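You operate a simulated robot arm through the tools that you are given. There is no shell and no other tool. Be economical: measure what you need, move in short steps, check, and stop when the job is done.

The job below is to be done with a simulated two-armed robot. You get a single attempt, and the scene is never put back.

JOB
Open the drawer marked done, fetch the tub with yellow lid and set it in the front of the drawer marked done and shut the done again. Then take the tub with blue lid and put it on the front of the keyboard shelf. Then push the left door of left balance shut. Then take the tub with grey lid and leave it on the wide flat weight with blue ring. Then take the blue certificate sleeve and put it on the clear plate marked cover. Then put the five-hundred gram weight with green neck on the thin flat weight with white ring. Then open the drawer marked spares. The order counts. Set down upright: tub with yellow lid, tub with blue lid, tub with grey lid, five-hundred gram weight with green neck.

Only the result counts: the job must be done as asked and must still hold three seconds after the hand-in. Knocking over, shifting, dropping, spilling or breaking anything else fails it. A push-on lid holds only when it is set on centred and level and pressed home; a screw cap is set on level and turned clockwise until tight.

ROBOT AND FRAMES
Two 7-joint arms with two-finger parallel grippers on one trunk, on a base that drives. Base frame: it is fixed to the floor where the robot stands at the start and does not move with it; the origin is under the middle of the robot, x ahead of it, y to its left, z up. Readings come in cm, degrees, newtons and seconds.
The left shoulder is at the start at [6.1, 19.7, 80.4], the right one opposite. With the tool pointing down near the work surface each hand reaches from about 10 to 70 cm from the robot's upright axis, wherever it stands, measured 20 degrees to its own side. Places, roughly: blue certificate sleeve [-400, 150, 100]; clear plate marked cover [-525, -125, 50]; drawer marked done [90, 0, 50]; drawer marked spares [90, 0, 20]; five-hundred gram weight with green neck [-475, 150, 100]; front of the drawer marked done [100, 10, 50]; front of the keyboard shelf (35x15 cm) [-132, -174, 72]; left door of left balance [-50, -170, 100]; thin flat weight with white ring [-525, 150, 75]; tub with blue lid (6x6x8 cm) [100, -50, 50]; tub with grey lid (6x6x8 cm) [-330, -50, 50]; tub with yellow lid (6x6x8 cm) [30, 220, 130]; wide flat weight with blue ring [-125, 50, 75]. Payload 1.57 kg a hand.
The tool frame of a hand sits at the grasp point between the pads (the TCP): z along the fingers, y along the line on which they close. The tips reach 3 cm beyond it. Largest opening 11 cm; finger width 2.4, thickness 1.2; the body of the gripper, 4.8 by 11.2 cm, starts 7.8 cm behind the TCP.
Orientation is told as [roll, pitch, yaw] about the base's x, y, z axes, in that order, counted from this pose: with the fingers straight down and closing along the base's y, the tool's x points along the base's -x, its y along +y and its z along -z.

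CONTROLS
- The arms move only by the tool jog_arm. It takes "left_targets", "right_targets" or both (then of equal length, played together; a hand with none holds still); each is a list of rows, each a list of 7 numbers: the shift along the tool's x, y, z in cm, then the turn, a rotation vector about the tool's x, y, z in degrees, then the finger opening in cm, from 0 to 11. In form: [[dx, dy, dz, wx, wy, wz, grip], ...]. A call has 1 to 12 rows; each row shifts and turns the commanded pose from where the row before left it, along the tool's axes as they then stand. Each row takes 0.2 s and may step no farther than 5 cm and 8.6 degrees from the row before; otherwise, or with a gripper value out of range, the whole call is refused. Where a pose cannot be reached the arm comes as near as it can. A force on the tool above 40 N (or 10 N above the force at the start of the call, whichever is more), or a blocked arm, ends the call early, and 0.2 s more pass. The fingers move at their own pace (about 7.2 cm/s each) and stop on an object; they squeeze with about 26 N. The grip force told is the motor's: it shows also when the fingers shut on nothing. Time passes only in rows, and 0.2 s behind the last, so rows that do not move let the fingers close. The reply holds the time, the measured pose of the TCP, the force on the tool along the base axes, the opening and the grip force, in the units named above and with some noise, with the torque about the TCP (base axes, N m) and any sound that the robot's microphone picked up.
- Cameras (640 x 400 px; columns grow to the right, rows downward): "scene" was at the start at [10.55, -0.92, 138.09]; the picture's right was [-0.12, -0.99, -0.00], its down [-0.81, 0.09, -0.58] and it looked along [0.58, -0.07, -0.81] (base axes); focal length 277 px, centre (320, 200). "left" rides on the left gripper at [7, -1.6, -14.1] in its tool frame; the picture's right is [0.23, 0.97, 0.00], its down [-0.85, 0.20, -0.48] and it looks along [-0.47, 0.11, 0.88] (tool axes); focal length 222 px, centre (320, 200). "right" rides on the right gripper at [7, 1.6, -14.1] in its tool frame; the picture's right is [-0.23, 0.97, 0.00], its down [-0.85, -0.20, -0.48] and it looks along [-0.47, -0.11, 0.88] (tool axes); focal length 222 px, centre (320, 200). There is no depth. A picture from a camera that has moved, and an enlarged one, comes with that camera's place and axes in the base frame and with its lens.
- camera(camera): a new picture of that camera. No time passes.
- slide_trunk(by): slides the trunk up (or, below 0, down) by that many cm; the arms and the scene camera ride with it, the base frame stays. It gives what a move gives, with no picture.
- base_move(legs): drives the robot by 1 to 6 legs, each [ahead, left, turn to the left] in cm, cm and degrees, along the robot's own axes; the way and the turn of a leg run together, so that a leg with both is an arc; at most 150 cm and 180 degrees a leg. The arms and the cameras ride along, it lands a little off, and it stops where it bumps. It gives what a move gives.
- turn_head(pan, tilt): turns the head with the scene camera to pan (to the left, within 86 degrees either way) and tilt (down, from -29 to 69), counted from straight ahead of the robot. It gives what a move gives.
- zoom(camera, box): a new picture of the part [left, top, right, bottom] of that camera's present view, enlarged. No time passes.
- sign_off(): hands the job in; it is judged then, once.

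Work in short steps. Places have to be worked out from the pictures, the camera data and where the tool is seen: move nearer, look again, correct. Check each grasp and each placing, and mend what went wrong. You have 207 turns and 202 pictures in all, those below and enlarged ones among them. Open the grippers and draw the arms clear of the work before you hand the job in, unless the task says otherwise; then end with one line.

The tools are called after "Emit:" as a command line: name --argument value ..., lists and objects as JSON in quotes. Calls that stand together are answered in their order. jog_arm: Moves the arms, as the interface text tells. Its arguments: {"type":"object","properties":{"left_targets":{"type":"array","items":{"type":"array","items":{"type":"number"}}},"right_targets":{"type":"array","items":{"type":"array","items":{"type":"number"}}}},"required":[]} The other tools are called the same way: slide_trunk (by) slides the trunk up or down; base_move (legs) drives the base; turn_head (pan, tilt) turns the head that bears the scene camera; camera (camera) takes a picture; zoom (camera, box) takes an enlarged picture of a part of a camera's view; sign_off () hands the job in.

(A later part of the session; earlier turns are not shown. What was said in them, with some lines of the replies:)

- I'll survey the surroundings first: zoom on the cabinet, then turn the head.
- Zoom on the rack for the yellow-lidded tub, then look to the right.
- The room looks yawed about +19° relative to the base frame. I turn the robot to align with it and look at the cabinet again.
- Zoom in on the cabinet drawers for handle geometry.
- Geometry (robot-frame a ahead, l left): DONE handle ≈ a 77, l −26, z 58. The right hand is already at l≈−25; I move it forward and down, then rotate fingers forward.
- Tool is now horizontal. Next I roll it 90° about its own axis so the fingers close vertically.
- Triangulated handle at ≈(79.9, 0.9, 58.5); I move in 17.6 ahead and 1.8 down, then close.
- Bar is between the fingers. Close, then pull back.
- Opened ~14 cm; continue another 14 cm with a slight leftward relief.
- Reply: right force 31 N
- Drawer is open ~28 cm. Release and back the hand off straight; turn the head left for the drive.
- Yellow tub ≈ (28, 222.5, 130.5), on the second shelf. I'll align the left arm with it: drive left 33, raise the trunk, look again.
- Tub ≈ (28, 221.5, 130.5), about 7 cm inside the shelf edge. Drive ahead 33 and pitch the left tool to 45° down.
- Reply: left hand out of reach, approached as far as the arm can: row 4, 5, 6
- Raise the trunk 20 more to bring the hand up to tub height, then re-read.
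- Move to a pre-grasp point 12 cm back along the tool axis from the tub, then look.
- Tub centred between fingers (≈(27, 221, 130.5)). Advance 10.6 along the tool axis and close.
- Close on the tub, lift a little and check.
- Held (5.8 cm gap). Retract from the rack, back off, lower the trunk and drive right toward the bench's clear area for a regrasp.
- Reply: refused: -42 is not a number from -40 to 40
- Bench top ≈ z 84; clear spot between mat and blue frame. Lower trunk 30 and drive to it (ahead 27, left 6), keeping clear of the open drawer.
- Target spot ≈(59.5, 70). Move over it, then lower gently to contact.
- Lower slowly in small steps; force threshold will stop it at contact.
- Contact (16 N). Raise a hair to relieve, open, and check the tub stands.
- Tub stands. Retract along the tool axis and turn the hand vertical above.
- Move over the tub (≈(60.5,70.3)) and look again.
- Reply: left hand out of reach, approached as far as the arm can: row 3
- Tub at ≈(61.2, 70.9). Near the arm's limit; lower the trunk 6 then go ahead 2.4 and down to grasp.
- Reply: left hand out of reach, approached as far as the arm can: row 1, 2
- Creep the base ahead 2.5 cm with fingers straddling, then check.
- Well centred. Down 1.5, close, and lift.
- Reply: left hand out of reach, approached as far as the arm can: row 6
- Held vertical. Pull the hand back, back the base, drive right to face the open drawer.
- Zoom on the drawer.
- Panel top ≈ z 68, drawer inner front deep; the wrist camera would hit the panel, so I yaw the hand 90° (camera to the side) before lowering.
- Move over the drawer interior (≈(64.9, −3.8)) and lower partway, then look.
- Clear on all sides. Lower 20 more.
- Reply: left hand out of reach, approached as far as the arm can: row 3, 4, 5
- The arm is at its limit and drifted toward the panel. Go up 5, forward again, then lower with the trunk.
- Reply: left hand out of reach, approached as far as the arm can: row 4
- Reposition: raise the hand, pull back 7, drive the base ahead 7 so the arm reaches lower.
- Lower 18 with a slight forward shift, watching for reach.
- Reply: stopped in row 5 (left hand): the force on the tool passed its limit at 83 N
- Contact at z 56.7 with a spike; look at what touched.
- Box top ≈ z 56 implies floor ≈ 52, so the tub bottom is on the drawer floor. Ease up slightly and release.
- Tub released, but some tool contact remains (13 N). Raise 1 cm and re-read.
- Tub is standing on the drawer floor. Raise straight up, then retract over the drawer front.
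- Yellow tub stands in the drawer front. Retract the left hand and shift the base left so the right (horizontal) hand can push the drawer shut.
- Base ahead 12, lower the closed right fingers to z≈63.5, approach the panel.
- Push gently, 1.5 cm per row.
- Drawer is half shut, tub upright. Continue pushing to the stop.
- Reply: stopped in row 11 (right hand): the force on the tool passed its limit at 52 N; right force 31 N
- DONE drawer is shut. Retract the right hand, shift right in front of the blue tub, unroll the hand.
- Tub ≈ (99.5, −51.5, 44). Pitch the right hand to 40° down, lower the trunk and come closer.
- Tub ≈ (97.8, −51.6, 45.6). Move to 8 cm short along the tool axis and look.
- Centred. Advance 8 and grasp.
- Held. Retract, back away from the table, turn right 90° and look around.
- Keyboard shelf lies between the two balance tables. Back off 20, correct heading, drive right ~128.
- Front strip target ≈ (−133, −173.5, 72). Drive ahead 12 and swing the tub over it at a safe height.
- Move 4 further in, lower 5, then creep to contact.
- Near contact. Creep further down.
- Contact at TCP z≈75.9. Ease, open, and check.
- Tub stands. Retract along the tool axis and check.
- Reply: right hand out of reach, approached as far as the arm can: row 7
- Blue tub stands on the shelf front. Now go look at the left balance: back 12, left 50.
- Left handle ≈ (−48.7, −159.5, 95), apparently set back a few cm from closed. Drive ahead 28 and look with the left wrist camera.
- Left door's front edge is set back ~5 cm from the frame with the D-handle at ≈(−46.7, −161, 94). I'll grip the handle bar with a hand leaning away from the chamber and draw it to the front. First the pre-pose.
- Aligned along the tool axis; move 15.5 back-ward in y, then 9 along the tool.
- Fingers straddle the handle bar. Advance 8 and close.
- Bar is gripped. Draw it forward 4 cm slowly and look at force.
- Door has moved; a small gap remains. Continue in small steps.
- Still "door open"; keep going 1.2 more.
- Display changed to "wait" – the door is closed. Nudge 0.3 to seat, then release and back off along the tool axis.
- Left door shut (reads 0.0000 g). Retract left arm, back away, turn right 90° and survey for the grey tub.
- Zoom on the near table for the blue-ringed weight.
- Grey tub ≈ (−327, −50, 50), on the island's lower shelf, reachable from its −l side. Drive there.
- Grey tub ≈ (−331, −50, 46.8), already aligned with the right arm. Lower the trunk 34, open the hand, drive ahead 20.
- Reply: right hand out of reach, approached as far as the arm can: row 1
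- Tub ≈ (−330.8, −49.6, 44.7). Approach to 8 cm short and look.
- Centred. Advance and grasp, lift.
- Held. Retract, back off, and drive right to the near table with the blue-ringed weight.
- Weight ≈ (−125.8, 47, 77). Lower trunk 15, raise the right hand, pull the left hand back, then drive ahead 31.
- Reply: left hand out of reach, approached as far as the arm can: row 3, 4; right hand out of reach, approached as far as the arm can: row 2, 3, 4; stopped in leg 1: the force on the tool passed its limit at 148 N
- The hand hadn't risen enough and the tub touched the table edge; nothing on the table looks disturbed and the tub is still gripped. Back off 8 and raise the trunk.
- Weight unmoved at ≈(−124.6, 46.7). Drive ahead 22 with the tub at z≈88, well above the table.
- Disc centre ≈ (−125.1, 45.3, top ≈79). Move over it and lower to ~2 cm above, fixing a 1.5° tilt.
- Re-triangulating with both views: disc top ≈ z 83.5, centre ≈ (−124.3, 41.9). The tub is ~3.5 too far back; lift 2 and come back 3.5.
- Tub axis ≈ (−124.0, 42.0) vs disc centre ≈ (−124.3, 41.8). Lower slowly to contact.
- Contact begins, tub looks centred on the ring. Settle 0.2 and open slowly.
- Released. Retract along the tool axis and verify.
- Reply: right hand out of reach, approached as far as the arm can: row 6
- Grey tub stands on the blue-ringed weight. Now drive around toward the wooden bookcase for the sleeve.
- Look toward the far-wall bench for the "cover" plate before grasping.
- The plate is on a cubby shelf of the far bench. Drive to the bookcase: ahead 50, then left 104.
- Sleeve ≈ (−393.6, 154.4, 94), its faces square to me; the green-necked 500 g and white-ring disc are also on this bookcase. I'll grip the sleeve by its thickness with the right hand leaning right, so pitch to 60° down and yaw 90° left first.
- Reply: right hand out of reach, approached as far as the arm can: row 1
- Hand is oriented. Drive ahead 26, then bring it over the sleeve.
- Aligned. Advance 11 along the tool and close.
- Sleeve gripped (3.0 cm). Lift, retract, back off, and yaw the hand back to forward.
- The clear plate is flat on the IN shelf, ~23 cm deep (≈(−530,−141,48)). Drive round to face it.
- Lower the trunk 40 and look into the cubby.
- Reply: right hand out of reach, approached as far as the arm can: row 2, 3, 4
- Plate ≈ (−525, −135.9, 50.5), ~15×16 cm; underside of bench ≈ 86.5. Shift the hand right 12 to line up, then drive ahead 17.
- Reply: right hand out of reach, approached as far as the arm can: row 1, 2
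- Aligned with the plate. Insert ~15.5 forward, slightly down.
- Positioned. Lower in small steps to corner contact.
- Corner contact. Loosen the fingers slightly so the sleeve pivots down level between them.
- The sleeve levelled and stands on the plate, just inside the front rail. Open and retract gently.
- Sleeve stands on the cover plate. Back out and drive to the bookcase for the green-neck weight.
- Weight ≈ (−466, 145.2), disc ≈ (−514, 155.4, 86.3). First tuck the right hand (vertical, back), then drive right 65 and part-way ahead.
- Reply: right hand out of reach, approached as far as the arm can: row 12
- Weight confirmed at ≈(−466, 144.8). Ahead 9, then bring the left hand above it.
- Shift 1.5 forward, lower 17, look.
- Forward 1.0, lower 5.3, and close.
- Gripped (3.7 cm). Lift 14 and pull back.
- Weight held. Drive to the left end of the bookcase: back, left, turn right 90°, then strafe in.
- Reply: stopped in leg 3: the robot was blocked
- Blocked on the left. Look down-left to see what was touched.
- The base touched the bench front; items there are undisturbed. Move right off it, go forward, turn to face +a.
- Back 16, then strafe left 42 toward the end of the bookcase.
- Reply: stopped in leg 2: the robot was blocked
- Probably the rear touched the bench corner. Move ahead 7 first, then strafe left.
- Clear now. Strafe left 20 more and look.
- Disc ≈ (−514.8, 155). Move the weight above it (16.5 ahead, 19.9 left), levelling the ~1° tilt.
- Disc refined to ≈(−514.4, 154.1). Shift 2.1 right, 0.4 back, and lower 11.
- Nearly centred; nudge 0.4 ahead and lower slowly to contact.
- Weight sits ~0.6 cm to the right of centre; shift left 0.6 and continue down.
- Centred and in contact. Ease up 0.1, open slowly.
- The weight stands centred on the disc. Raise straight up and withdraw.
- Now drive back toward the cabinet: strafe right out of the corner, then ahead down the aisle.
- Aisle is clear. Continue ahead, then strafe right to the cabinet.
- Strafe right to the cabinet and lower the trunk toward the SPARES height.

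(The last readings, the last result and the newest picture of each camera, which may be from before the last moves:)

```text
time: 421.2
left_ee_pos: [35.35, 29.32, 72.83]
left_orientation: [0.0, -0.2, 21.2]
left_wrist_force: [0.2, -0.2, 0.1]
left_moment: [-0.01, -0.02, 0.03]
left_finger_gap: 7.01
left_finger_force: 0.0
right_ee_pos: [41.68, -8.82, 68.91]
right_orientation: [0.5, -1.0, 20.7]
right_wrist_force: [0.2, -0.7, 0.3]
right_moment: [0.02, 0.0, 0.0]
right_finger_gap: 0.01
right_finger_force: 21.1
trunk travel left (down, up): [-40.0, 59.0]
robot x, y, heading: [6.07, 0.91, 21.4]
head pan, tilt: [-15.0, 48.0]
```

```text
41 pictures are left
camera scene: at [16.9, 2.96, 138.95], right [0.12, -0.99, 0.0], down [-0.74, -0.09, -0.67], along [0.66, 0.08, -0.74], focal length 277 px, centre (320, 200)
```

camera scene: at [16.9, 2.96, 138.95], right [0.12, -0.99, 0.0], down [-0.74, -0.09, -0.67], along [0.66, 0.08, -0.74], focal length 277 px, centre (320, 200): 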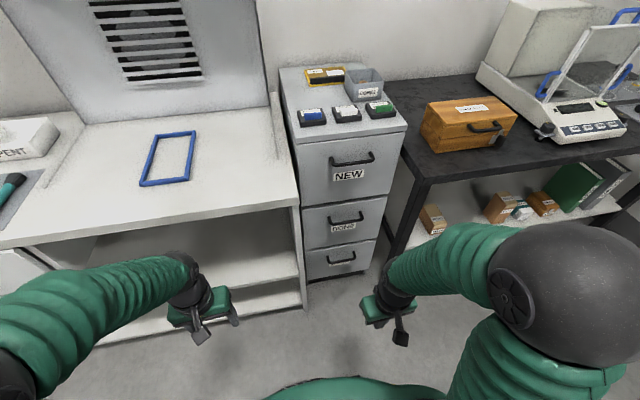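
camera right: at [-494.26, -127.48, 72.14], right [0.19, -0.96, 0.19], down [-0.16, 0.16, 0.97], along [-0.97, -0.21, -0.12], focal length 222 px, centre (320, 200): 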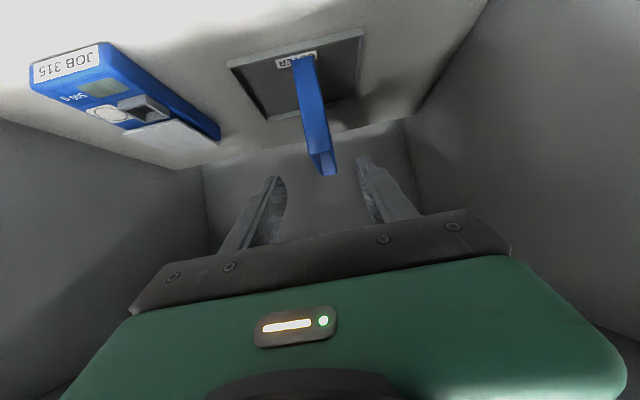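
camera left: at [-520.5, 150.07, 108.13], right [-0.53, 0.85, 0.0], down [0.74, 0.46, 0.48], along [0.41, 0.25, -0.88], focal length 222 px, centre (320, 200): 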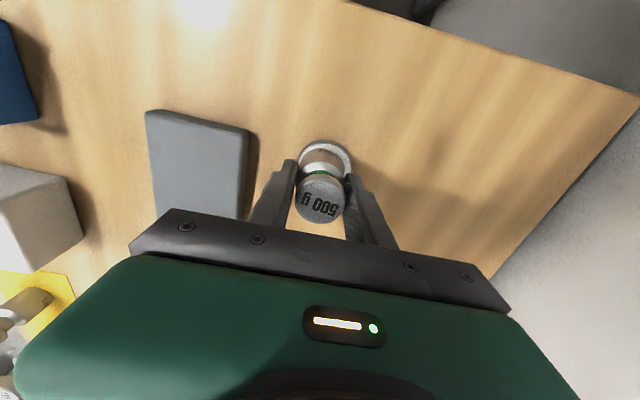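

Align (turn −2.2, back 7), then move the right hand forward and rotate it horizontal as before.

Emit:
base_move --legs '[[-7, 0, -2.2]]'

Emit:
jog_arm --right_targets '[[-4.5, 0, 0, 0, 0, 0, 6], [-4.5, 0, 0, 0, 0, 0, 6], [-4.5, 0, 0, 0, 0, 0, 6], [-4.5, 0, 0, 0, 0, 0, 6], [-4.5, 0, 0, 0, 0, 0, 6], [-4.5, 0, 0, 0, -8.4, 0, 6], [0, 0, 0, 0, -8.4, 0, 6], [0, 0, 0, 0, -8.4, 0, 6], [0, 0, 0, 0, -8.4, 0, 6], [0, 0, 0, 0, -8.4, 0, 6], [0, 0, 0, 0, -8.4, 0, 6]]'

Emit:
jog_arm --right_targets '[[0, 0, 0, 0, -8, 0, 6], [0, 0, 0, 0, -8, 0, 6], [0, 0, 0, 0, -8, 0, 6], [0, 0, 0, 0, -8, 0, 6], [0, 0, 0, 0, -6.5, 0, 6]]'

Emit:
jog_arm --right_targets '[[0, 0, 0, 0, 0, 8.2, 6], [0, 0, 0, 0, 0, 8.2, 6], [0, 0, 0, 0, 0, 8.2, 6], [0, 0, 0, 0, 0, 8.2, 6], [0, 0, 0, 0, 0, 8.2, 6], [0, 0, 0, 0, 0, 8.2, 6], [0, 0, 0, 0, 0, 8.2, 6], [0, 0, 0, 0, 0, 8.2, 6], [0, 0, 0, 0, 0, 8.2, 6], [0, 0, 0, 0, 0, 8.2, 6], [0, 0, 0, 0, 0, 8, 6]]'

Emit:
slide_trunk --by -31

Emit:
camera --camera "right"

Emit:
camera --camera "scene"

```text
time: 422.2
left_ee_pos: [29.74, 25.63, 72.97]
left_orientation: [0.0, -0.2, 19.0]
left_wrist_force: [-1.1, -0.3, 0.6]
left_moment: [0.0, -0.05, -0.02]
left_finger_gap: 7.0
left_finger_force: 0.0
right_ee_pos: [34.7, -12.61, 68.98]
right_orientation: [0.4, -1.1, 18.4]
right_wrist_force: [0.7, -0.5, -0.4]
right_moment: [0.02, -0.04, 0.03]
right_finger_gap: 0.02
right_finger_force: 21.5
trunk travel left (down, up): [-40.0, 59.0]
robot x, y, heading: [-0.51, -1.38, 19.4]
head pan, tilt: [-15.0, 48.0]
```

```text
time: 424.6
left_ee_pos: [29.82, 25.72, 72.91]
left_orientation: [0.0, -0.2, 19.0]
left_wrist_force: [0.3, -0.1, -0.1]
left_moment: [0.01, 0.02, 0.04]
left_finger_gap: 7.0
left_finger_force: 0.0
right_ee_pos: [60.19, -4.25, 69.36]
right_orientation: [0.9, -51.6, 17.8]
right_wrist_force: [0.3, -0.4, 0.9]
right_moment: [-0.01, 0.02, 0.02]
right_finger_gap: 6.0
right_finger_force: 0.1
trunk travel left (down, up): [-40.0, 59.0]
robot x, y, heading: [-0.9, -1.62, 19.5]
head pan, tilt: [-15.0, 48.0]
```

```text
time: 425.8
left_ee_pos: [29.82, 25.68, 72.97]
left_orientation: [-0.1, 0.0, 19.0]
left_wrist_force: [-0.1, 0.3, 0.0]
left_moment: [0.01, -0.03, 0.0]
left_finger_gap: 6.99
left_finger_force: 0.0
right_ee_pos: [60.3, -4.15, 69.34]
right_orientation: [99.9, -89.6, -81.6]
right_wrist_force: [-0.1, 0.1, 0.3]
right_moment: [0.01, 0.03, -0.02]
right_finger_gap: 5.99
right_finger_force: 0.1
trunk travel left (down, up): [-40.0, 59.0]
robot x, y, heading: [-0.68, -1.84, 19.2]
head pan, tilt: [-15.0, 48.0]
```

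```text
time: 428.2
left_ee_pos: [29.95, 25.48, 72.87]
left_orientation: [0.0, -0.2, 19.0]
left_wrist_force: [0.1, 0.3, 1.2]
left_moment: [0.01, 0.01, -0.02]
left_finger_gap: 7.02
left_finger_force: 0.0
right_ee_pos: [60.24, -4.21, 69.38]
right_orientation: [90.0, 0.8, -71.7]
right_wrist_force: [0.2, -0.1, 0.1]
right_moment: [-0.03, 0.02, 0.01]
right_finger_gap: 6.04
right_finger_force: 0.3
trunk travel left (down, up): [-40.0, 59.0]
robot x, y, heading: [-0.61, -1.41, 19.2]
head pan, tilt: [-15.0, 48.0]
```

```text
time: 431.3
left_ee_pos: [29.88, 25.69, 41.86]
left_orientation: [0.0, -0.3, 19.1]
left_wrist_force: [0.6, 0.4, -0.1]
left_moment: [0.01, 0.02, 0.0]
left_finger_gap: 7.0
left_finger_force: 0.0
right_ee_pos: [60.24, -4.24, 38.38]
right_orientation: [90.0, 0.4, -71.6]
right_wrist_force: [-0.6, 0.3, -0.5]
right_moment: [-0.02, -0.02, -0.02]
right_finger_gap: 6.01
right_finger_force: 0.0
trunk travel left (down, up): [-9.0, 90.0]
robot x, y, heading: [-0.66, -1.17, 19.4]
head pan, tilt: [-15.0, 48.0]
```

```text
40 pictures are left
camera right: at [44.72, -2.14, 40.12], right [0.07, -0.22, 0.97], down [-0.18, -0.96, -0.21], along [0.98, -0.16, -0.11], focal length 222 px, centre (320, 200)
```

right: 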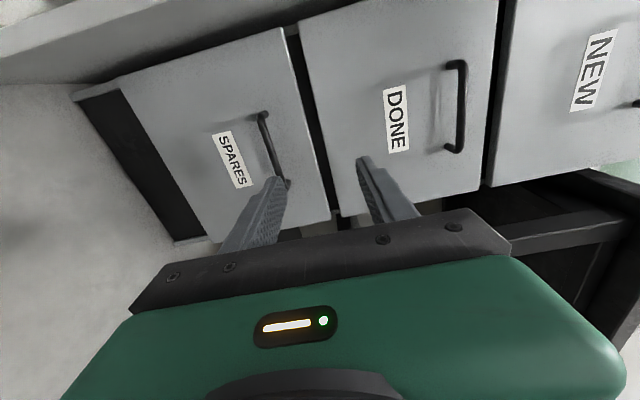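

```text
39 pictures are left
camera scene: at [10.37, 0.02, 107.94], right [0.08, -1.0, 0.0], down [-0.74, -0.06, -0.67], along [0.67, 0.05, -0.74], focal length 277 px, centre (320, 200)
```

scene: 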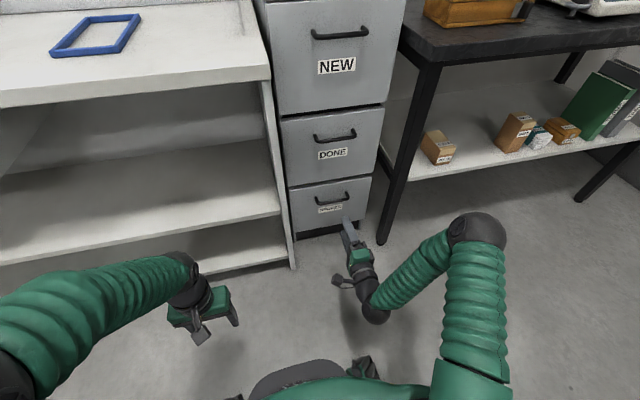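

Handle ≈ (80.8, 1.0, 30.8). Move in: forward 19.2, down 7.6, right 1.4.

Emit:
jog_arm --right_targets '[[-0.3, -2.5, 1.5, 0, 0, 0, 6], [-0.3, -2.5, 2.5, 0, 0, 0, 6], [-0.3, -2.6, 3, 0, 0, 0, 6], [-0.3, 0, 4, 0, 0, 0, 6], [-0.2, 0, 4, 0, 0, 0, 6]]'

Emit:
camera --camera "right"

```text
time: 432.5
left_ee_pos: [29.85, 25.58, 41.89]
left_orientation: [0.0, -0.2, 19.0]
left_wrist_force: [0.5, 1.2, -0.2]
left_moment: [-0.04, 0.0, 0.0]
left_finger_gap: 7.02
left_finger_force: 0.0
right_ee_pos: [74.87, -0.93, 30.73]
right_orientation: [89.9, 0.7, -71.6]
right_wrist_force: [-0.5, 0.5, -1.0]
right_moment: [0.03, -0.02, -0.02]
right_finger_gap: 5.98
right_finger_force: 0.1
trunk travel left (down, up): [-9.0, 90.0]
robot x, y, heading: [-0.79, -1.59, 19.5]
head pan, tilt: [-15.0, 48.0]
```

```text
38 pictures are left
camera right: at [59.31, 1.1, 32.58], right [0.08, -0.22, 0.97], down [-0.19, -0.96, -0.21], along [0.98, -0.16, -0.11], focal length 222 px, centre (320, 200)
```

right: 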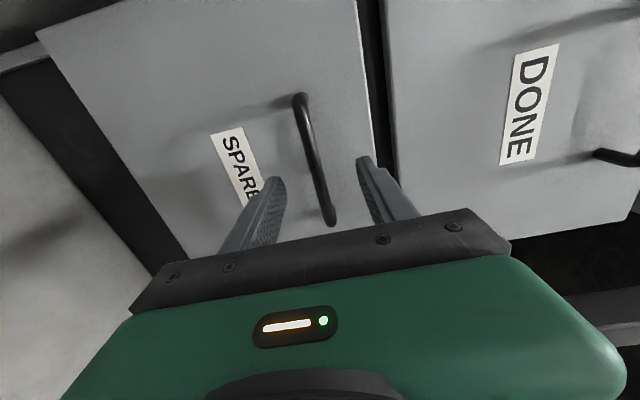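

Advance 4 more, close, and pull.

Emit:
jog_arm --right_targets '[[0, 0, 2, 0, 0, 0, 6], [0, 0, 2, 0, 0, 0, 6], [0, 0, 0, 0, 0, 0, 0], [0, 0, 0, 0, 0, 0, 0], [0, 0, 0, 0, 0, 0, 0]]'

```text
time: 433.7
left_ee_pos: [29.73, 25.62, 41.85]
left_orientation: [0.1, -0.2, 18.9]
left_wrist_force: [0.2, 0.5, -0.1]
left_moment: [0.02, 0.0, -0.05]
left_finger_gap: 7.01
left_finger_force: 0.1
right_ee_pos: [78.64, 0.32, 30.49]
right_orientation: [89.8, 0.6, -71.6]
right_wrist_force: [1.0, 0.6, -11.5]
right_moment: [-0.65, -0.16, -0.36]
right_finger_gap: 1.18
right_finger_force: 29.0
trunk travel left (down, up): [-9.0, 90.0]
robot x, y, heading: [-0.16, -1.41, 19.3]
head pan, tilt: [-15.0, 48.0]
```

Gripped the bar. Pull back.

Emit:
jog_arm --right_targets '[[0, 0, -2, 0, 0, 0, 0], [0, 0, -2.5, 0, 0, 0, 0], [0, 0, -3, 0, 0, 0, 0], [0, 0, -3, 0, 0, 0, 0], [0, 0, -3, 0, 0, 0, 0], [0, 0, -3, 0, 0, 0, 0], [0, 0, -3, 0, 0, 0, 0], [0, 0, -3, 0, 0, 0, 0]]'

Emit:
camera --camera "scene"

```text
time: 435.5
left_ee_pos: [29.91, 25.57, 41.61]
left_orientation: [0.1, -0.1, 19.0]
left_wrist_force: [-0.1, 0.1, -0.5]
left_moment: [0.01, 0.0, 0.0]
left_finger_gap: 6.98
left_finger_force: 0.0
right_ee_pos: [57.3, -6.62, 30.36]
right_orientation: [89.7, 0.6, -71.4]
right_wrist_force: [0.7, 0.3, -29.3]
right_moment: [-0.7, -0.03, -0.53]
right_finger_gap: 1.19
right_finger_force: 29.4
trunk travel left (down, up): [-9.0, 90.0]
robot x, y, heading: [-0.6, -1.62, 19.1]
head pan, tilt: [-15.0, 48.0]
```

```text
37 pictures are left
camera scene: at [10.78, -0.01, 107.86], right [0.08, -1.0, 0.0], down [-0.75, -0.06, -0.66], along [0.66, 0.05, -0.75], focal length 277 px, centre (320, 200)
```

scene: 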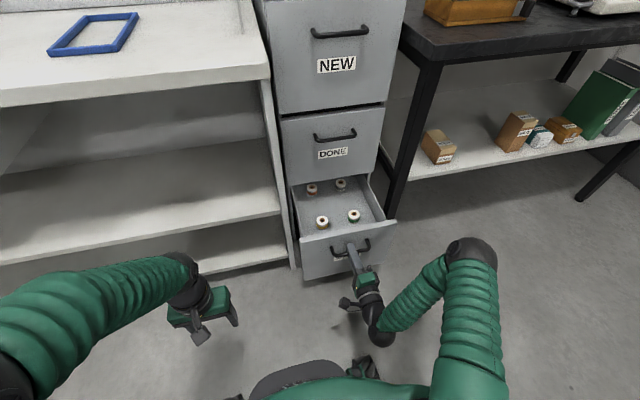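

Open ~22 cm; relieve vertical load slightly and pull 6 more.

Emit:
jog_arm --right_targets '[[0, -0.4, -2, 0, 0, 0, 0], [0, -0.1, -2, 0, 0, 0, 0], [0, 0, -2, 0, 0, 0, 0]]'

Emit:
camera --camera "scene"

```text
time: 436.3
left_ee_pos: [29.71, 25.61, 41.94]
left_orientation: [-0.1, -0.2, 19.1]
left_wrist_force: [0.5, 0.2, -0.5]
left_moment: [-0.01, 0.0, 0.02]
left_finger_gap: 6.99
left_finger_force: 0.0
right_ee_pos: [51.57, -8.33, 30.49]
right_orientation: [90.3, 0.4, -71.7]
right_wrist_force: [2.6, -0.3, 4.2]
right_moment: [-0.64, -0.2, -0.04]
right_finger_gap: 1.19
right_finger_force: 28.9
trunk travel left (down, up): [-9.0, 90.0]
robot x, y, heading: [-0.55, -1.82, 19.1]
head pan, tilt: [-15.0, 48.0]
```

```text
36 pictures are left
camera scene: at [10.32, 0.02, 107.97], right [0.08, -1.0, 0.0], down [-0.74, -0.06, -0.67], along [0.67, 0.05, -0.74], focal length 277 px, centre (320, 200)
```

scene: 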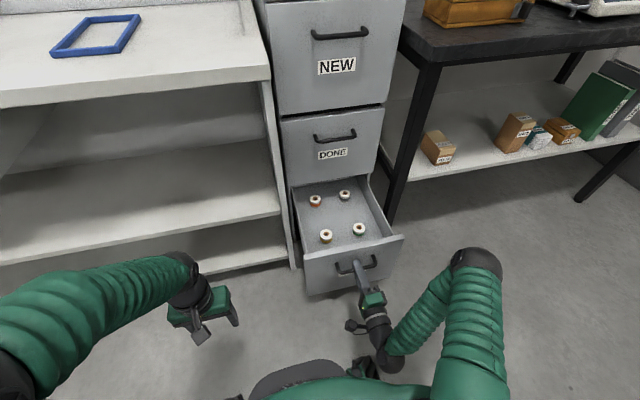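

Open ~28 cm. Release and back the hand straight off.

Emit:
jog_arm --right_targets '[[0, 0, 0, 0, 0, 0, 3], [0, 0, 0, 0, 0, 0, 6], [0, 0, -4, 0, 0, 0, 6], [0, 0, -4, 0, 0, 0, 6], [0, 0, -4, 0, 0, 0, 6], [0, 0, -3, 0, 0, 0, 6]]'

Emit:
base_move --legs '[[-15, 0, 0]]'

Emit:
camera --camera "scene"

```text
time: 437.8
left_ee_pos: [29.63, 25.96, 42.0]
left_orientation: [-0.4, -0.4, 19.2]
left_wrist_force: [-0.1, 0.0, -0.6]
left_moment: [0.05, 0.0, 0.01]
left_finger_gap: 6.96
left_finger_force: 0.1
right_ee_pos: [42.92, -12.76, 36.06]
right_orientation: [102.8, -0.3, -73.9]
right_wrist_force: [-0.4, 0.8, 0.4]
right_moment: [0.01, -0.05, -0.02]
right_finger_gap: 5.99
right_finger_force: 0.2
trunk travel left (down, up): [-9.0, 90.0]
robot x, y, heading: [-0.89, -1.76, 19.3]
head pan, tilt: [-15.0, 48.0]
stopped in row 6 (right hand): the arm was blocked; the commanded pose is now the measured one
```

```text
time: 439.1
left_ee_pos: [15.5, 20.66, 42.01]
left_orientation: [-0.1, -0.2, 18.9]
left_wrist_force: [0.1, 0.4, -0.4]
left_moment: [0.0, -0.01, -0.03]
left_finger_gap: 6.99
left_finger_force: 0.0
right_ee_pos: [28.72, -17.83, 35.96]
right_orientation: [102.6, -0.4, -74.0]
right_wrist_force: [0.2, -0.3, -0.1]
right_moment: [0.0, 0.05, -0.02]
right_finger_gap: 6.0
right_finger_force: 0.1
trunk travel left (down, up): [-9.0, 90.0]
robot x, y, heading: [-14.67, -6.6, 19.6]
head pan, tilt: [-15.0, 48.0]
```

```text
35 pictures are left
camera scene: at [-4.14, -4.77, 108.0], right [0.07, -1.0, 0.0], down [-0.74, -0.06, -0.67], along [0.67, 0.05, -0.74], focal length 277 px, centre (320, 200)
```

scene: 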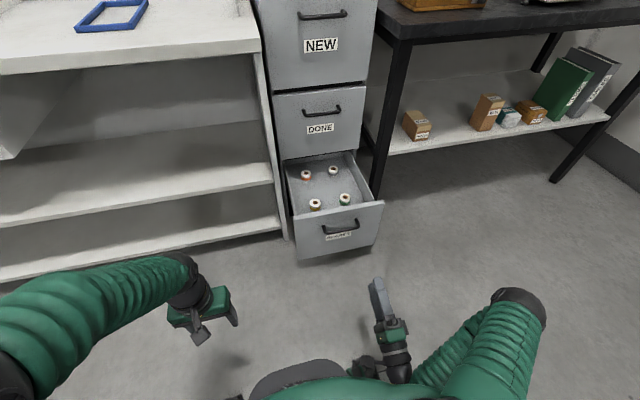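

SPARES is open, DONE shut. As I bumped the far bench earlier, I'll verify the sleeve still stands before signing off: turn around and drive to where the cubby is visible.

Emit:
slide_trunk --by 35

Emit:
base_move --legs '[[-20, 0, 0], [0, 0, 180], [140, 0, 0], [120, 0, 0]]'

Emit:
turn_head --pan -8 --tilt 20

Emit:
camera --camera "scene"

```text
time: 442.6
left_ee_pos: [15.66, 20.54, 76.98]
left_orientation: [0.0, -0.2, 18.9]
left_wrist_force: [0.3, -0.1, -0.2]
left_moment: [0.01, 0.01, 0.02]
left_finger_gap: 7.0
left_finger_force: 0.1
right_ee_pos: [28.75, -18.02, 70.8]
right_orientation: [102.7, -0.1, -74.1]
right_wrist_force: [0.3, 0.1, -0.1]
right_moment: [-0.01, -0.01, 0.02]
right_finger_gap: 6.01
right_finger_force: 0.1
trunk travel left (down, up): [-44.0, 55.0]
robot x, y, heading: [-14.99, -6.74, 19.2]
head pan, tilt: [-15.0, 48.0]
```

```text
time: 450.1
left_ee_pos: [-71.32, -27.97, 77.16]
left_orientation: [-0.1, -0.4, 178.6]
left_wrist_force: [-0.4, 1.0, -0.8]
left_moment: [0.04, -0.03, 0.01]
left_finger_gap: 7.0
left_finger_force: 0.0
right_ee_pos: [-69.88, 13.58, 70.85]
right_orientation: [102.5, -0.8, 84.6]
right_wrist_force: [-0.1, -0.1, 0.5]
right_moment: [0.0, 0.0, 0.03]
right_finger_gap: 6.02
right_finger_force: 0.0
trunk travel left (down, up): [-44.0, 55.0]
robot x, y, heading: [-33.36, -13.06, 179.0]
head pan, tilt: [-15.0, 48.0]
stopped in leg 2: the robot was blocked; the commanded pose is now the measured one
```

```text
time: 451.1
left_ee_pos: [-71.18, -28.01, 77.24]
left_orientation: [-0.2, -0.6, 178.7]
left_wrist_force: [-0.1, -0.6, 0.0]
left_moment: [-0.01, -0.02, 0.01]
left_finger_gap: 7.0
left_finger_force: 0.0
right_ee_pos: [-69.84, 13.33, 70.89]
right_orientation: [102.6, -0.6, 84.7]
right_wrist_force: [-0.5, 0.1, 0.2]
right_moment: [-0.02, 0.0, -0.03]
right_finger_gap: 6.03
right_finger_force: 0.0
trunk travel left (down, up): [-44.0, 55.0]
robot x, y, heading: [-33.52, -12.85, 178.8]
head pan, tilt: [-8.0, 20.0]
```

```text
34 pictures are left
camera scene: at [-45.01, -10.81, 147.35], right [0.16, 0.99, -0.01], down [0.33, -0.06, -0.94], along [-0.93, 0.14, -0.34], focal length 277 px, centre (320, 200)
```

scene: 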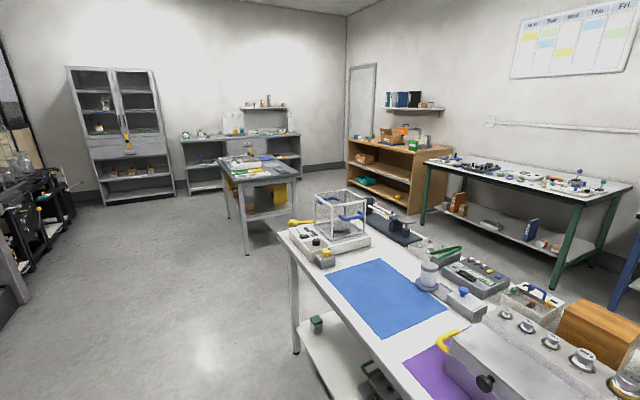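

The turn was stopped by something near the table. Check the tub and the distant cubby with zooms.

Emit:
zoom --camera "scene" --box '[175, 125, 255, 195]'

Emit:
zoom --camera "scene" --box '[270, 180, 640, 400]'

Emit:
turn_head --pan -70 --tilt 55

Emit:
camera --camera "scene"

```text
5.71 times, centred on (215, 160) of scene
camera zoom: at [-45.01, -10.81, 147.35], right [0.16, 0.99, -0.01], down [0.33, -0.06, -0.94], along [-0.93, 0.14, -0.34], focal length 1585 px, centre (920, 429)
```

zoom: 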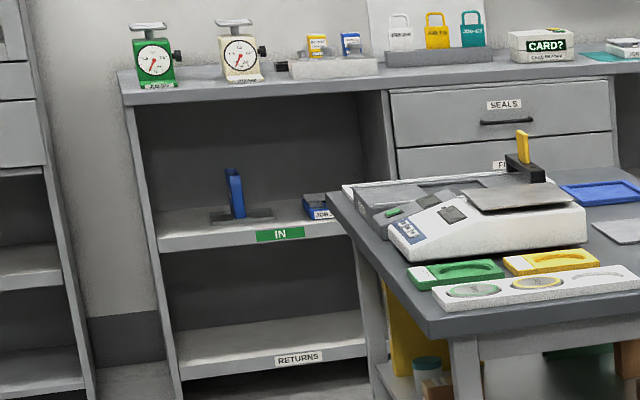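

```text
1.73 times, centred on (455, 290) of scene
camera zoom: at [-45.01, -10.81, 147.35], right [0.16, 0.99, -0.01], down [0.33, -0.06, -0.94], along [-0.93, 0.14, -0.34], focal length 480 px, centre (86, 44)
```

zoom: 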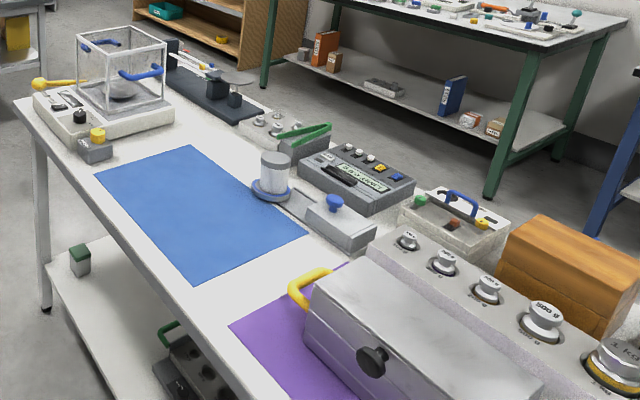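

```text
time: 452.4
left_ee_pos: [-71.07, -27.98, 77.16]
left_orientation: [-0.1, -0.6, 178.7]
left_wrist_force: [-0.8, -0.3, 0.4]
left_moment: [0.01, 0.0, 0.02]
left_finger_gap: 7.01
left_finger_force: 0.0
right_ee_pos: [-69.88, 13.5, 70.79]
right_orientation: [102.6, -0.8, 84.7]
right_wrist_force: [0.0, 0.9, -0.1]
right_moment: [0.0, -0.01, 0.02]
right_finger_gap: 5.98
right_finger_force: 0.1
trunk travel left (down, up): [-44.0, 55.0]
robot x, y, heading: [-34.04, -12.82, 178.9]
head pan, tilt: [-70.0, 55.0]
```

```text
31 pictures are left
camera scene: at [-38.14, -5.47, 142.07], right [0.95, 0.33, -0.01], down [0.26, -0.78, -0.57], along [-0.19, 0.54, -0.82], focal length 277 px, centre (320, 200)
```

scene: 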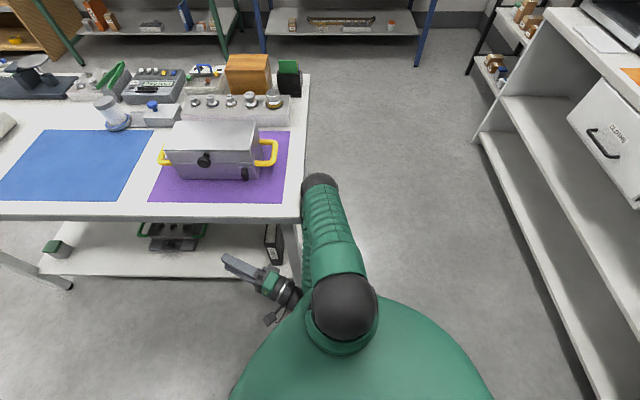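

Sleeve, tub and everything else stand properly; only my right elbow is next to the table end. Turn back right to get clear, and verify.

Emit:
base_move --legs '[[0, 0, -12], [-10, 0, -20]]'

Emit:
turn_head --pan -40 --tilt 35

Emit:
camera --camera "scene"

```text
time: 454.6
left_ee_pos: [-64.67, -9.75, 76.94]
left_orientation: [0.0, -0.3, 147.0]
left_wrist_force: [0.8, 0.4, 1.4]
left_moment: [0.03, 0.03, 0.05]
left_finger_gap: 7.01
left_finger_force: 0.0
right_ee_pos: [-41.7, 24.87, 70.68]
right_orientation: [102.2, -0.6, 53.0]
right_wrist_force: [0.0, 0.2, -0.1]
right_moment: [-0.01, -0.02, -0.02]
right_finger_gap: 5.98
right_finger_force: 0.1
trunk travel left (down, up): [-44.0, 55.0]
robot x, y, heading: [-24.51, -16.76, 147.1]
head pan, tilt: [-70.0, 55.0]
```

```text
time: 455.6
left_ee_pos: [-64.47, -9.78, 76.95]
left_orientation: [-0.1, -0.2, 147.0]
left_wrist_force: [0.1, -0.3, 0.5]
left_moment: [0.01, 0.0, -0.01]
left_finger_gap: 7.0
left_finger_force: 0.0
right_ee_pos: [-41.59, 24.76, 70.64]
right_orientation: [102.2, -0.7, 53.0]
right_wrist_force: [0.9, 0.7, 0.1]
right_moment: [0.01, -0.03, -0.01]
right_finger_gap: 6.01
right_finger_force: 0.0
trunk travel left (down, up): [-44.0, 55.0]
robot x, y, heading: [-24.21, -16.78, 147.2]
head pan, tilt: [-40.0, 35.0]
```

```text
30 pictures are left
camera scene: at [-29.48, -6.64, 144.83], right [0.96, 0.3, 0.0], down [0.17, -0.55, -0.82], along [-0.24, 0.78, -0.58], focal length 277 px, centre (320, 200)
```

scene: 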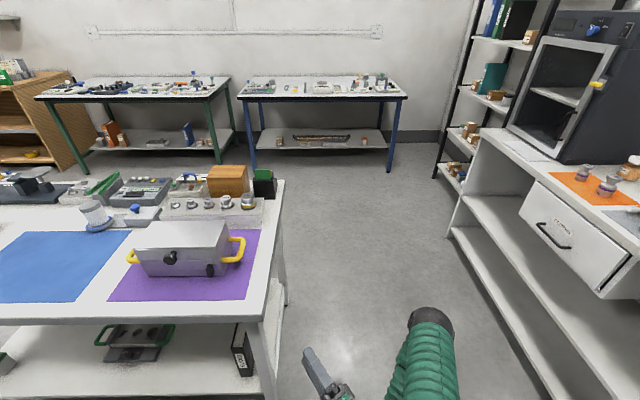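

The arms are clear, nothing on the table looks disturbed, and each step's result was visible on my last look at it, so I hand the job in.

Emit:
sign_off

```text
The job is handed in.
```

The job is handed in with all seven steps done in the order asked, grippers open and arms clear; the base or an arm bumped furniture a few times on the way, and I saw nothing knocked over or shifted.
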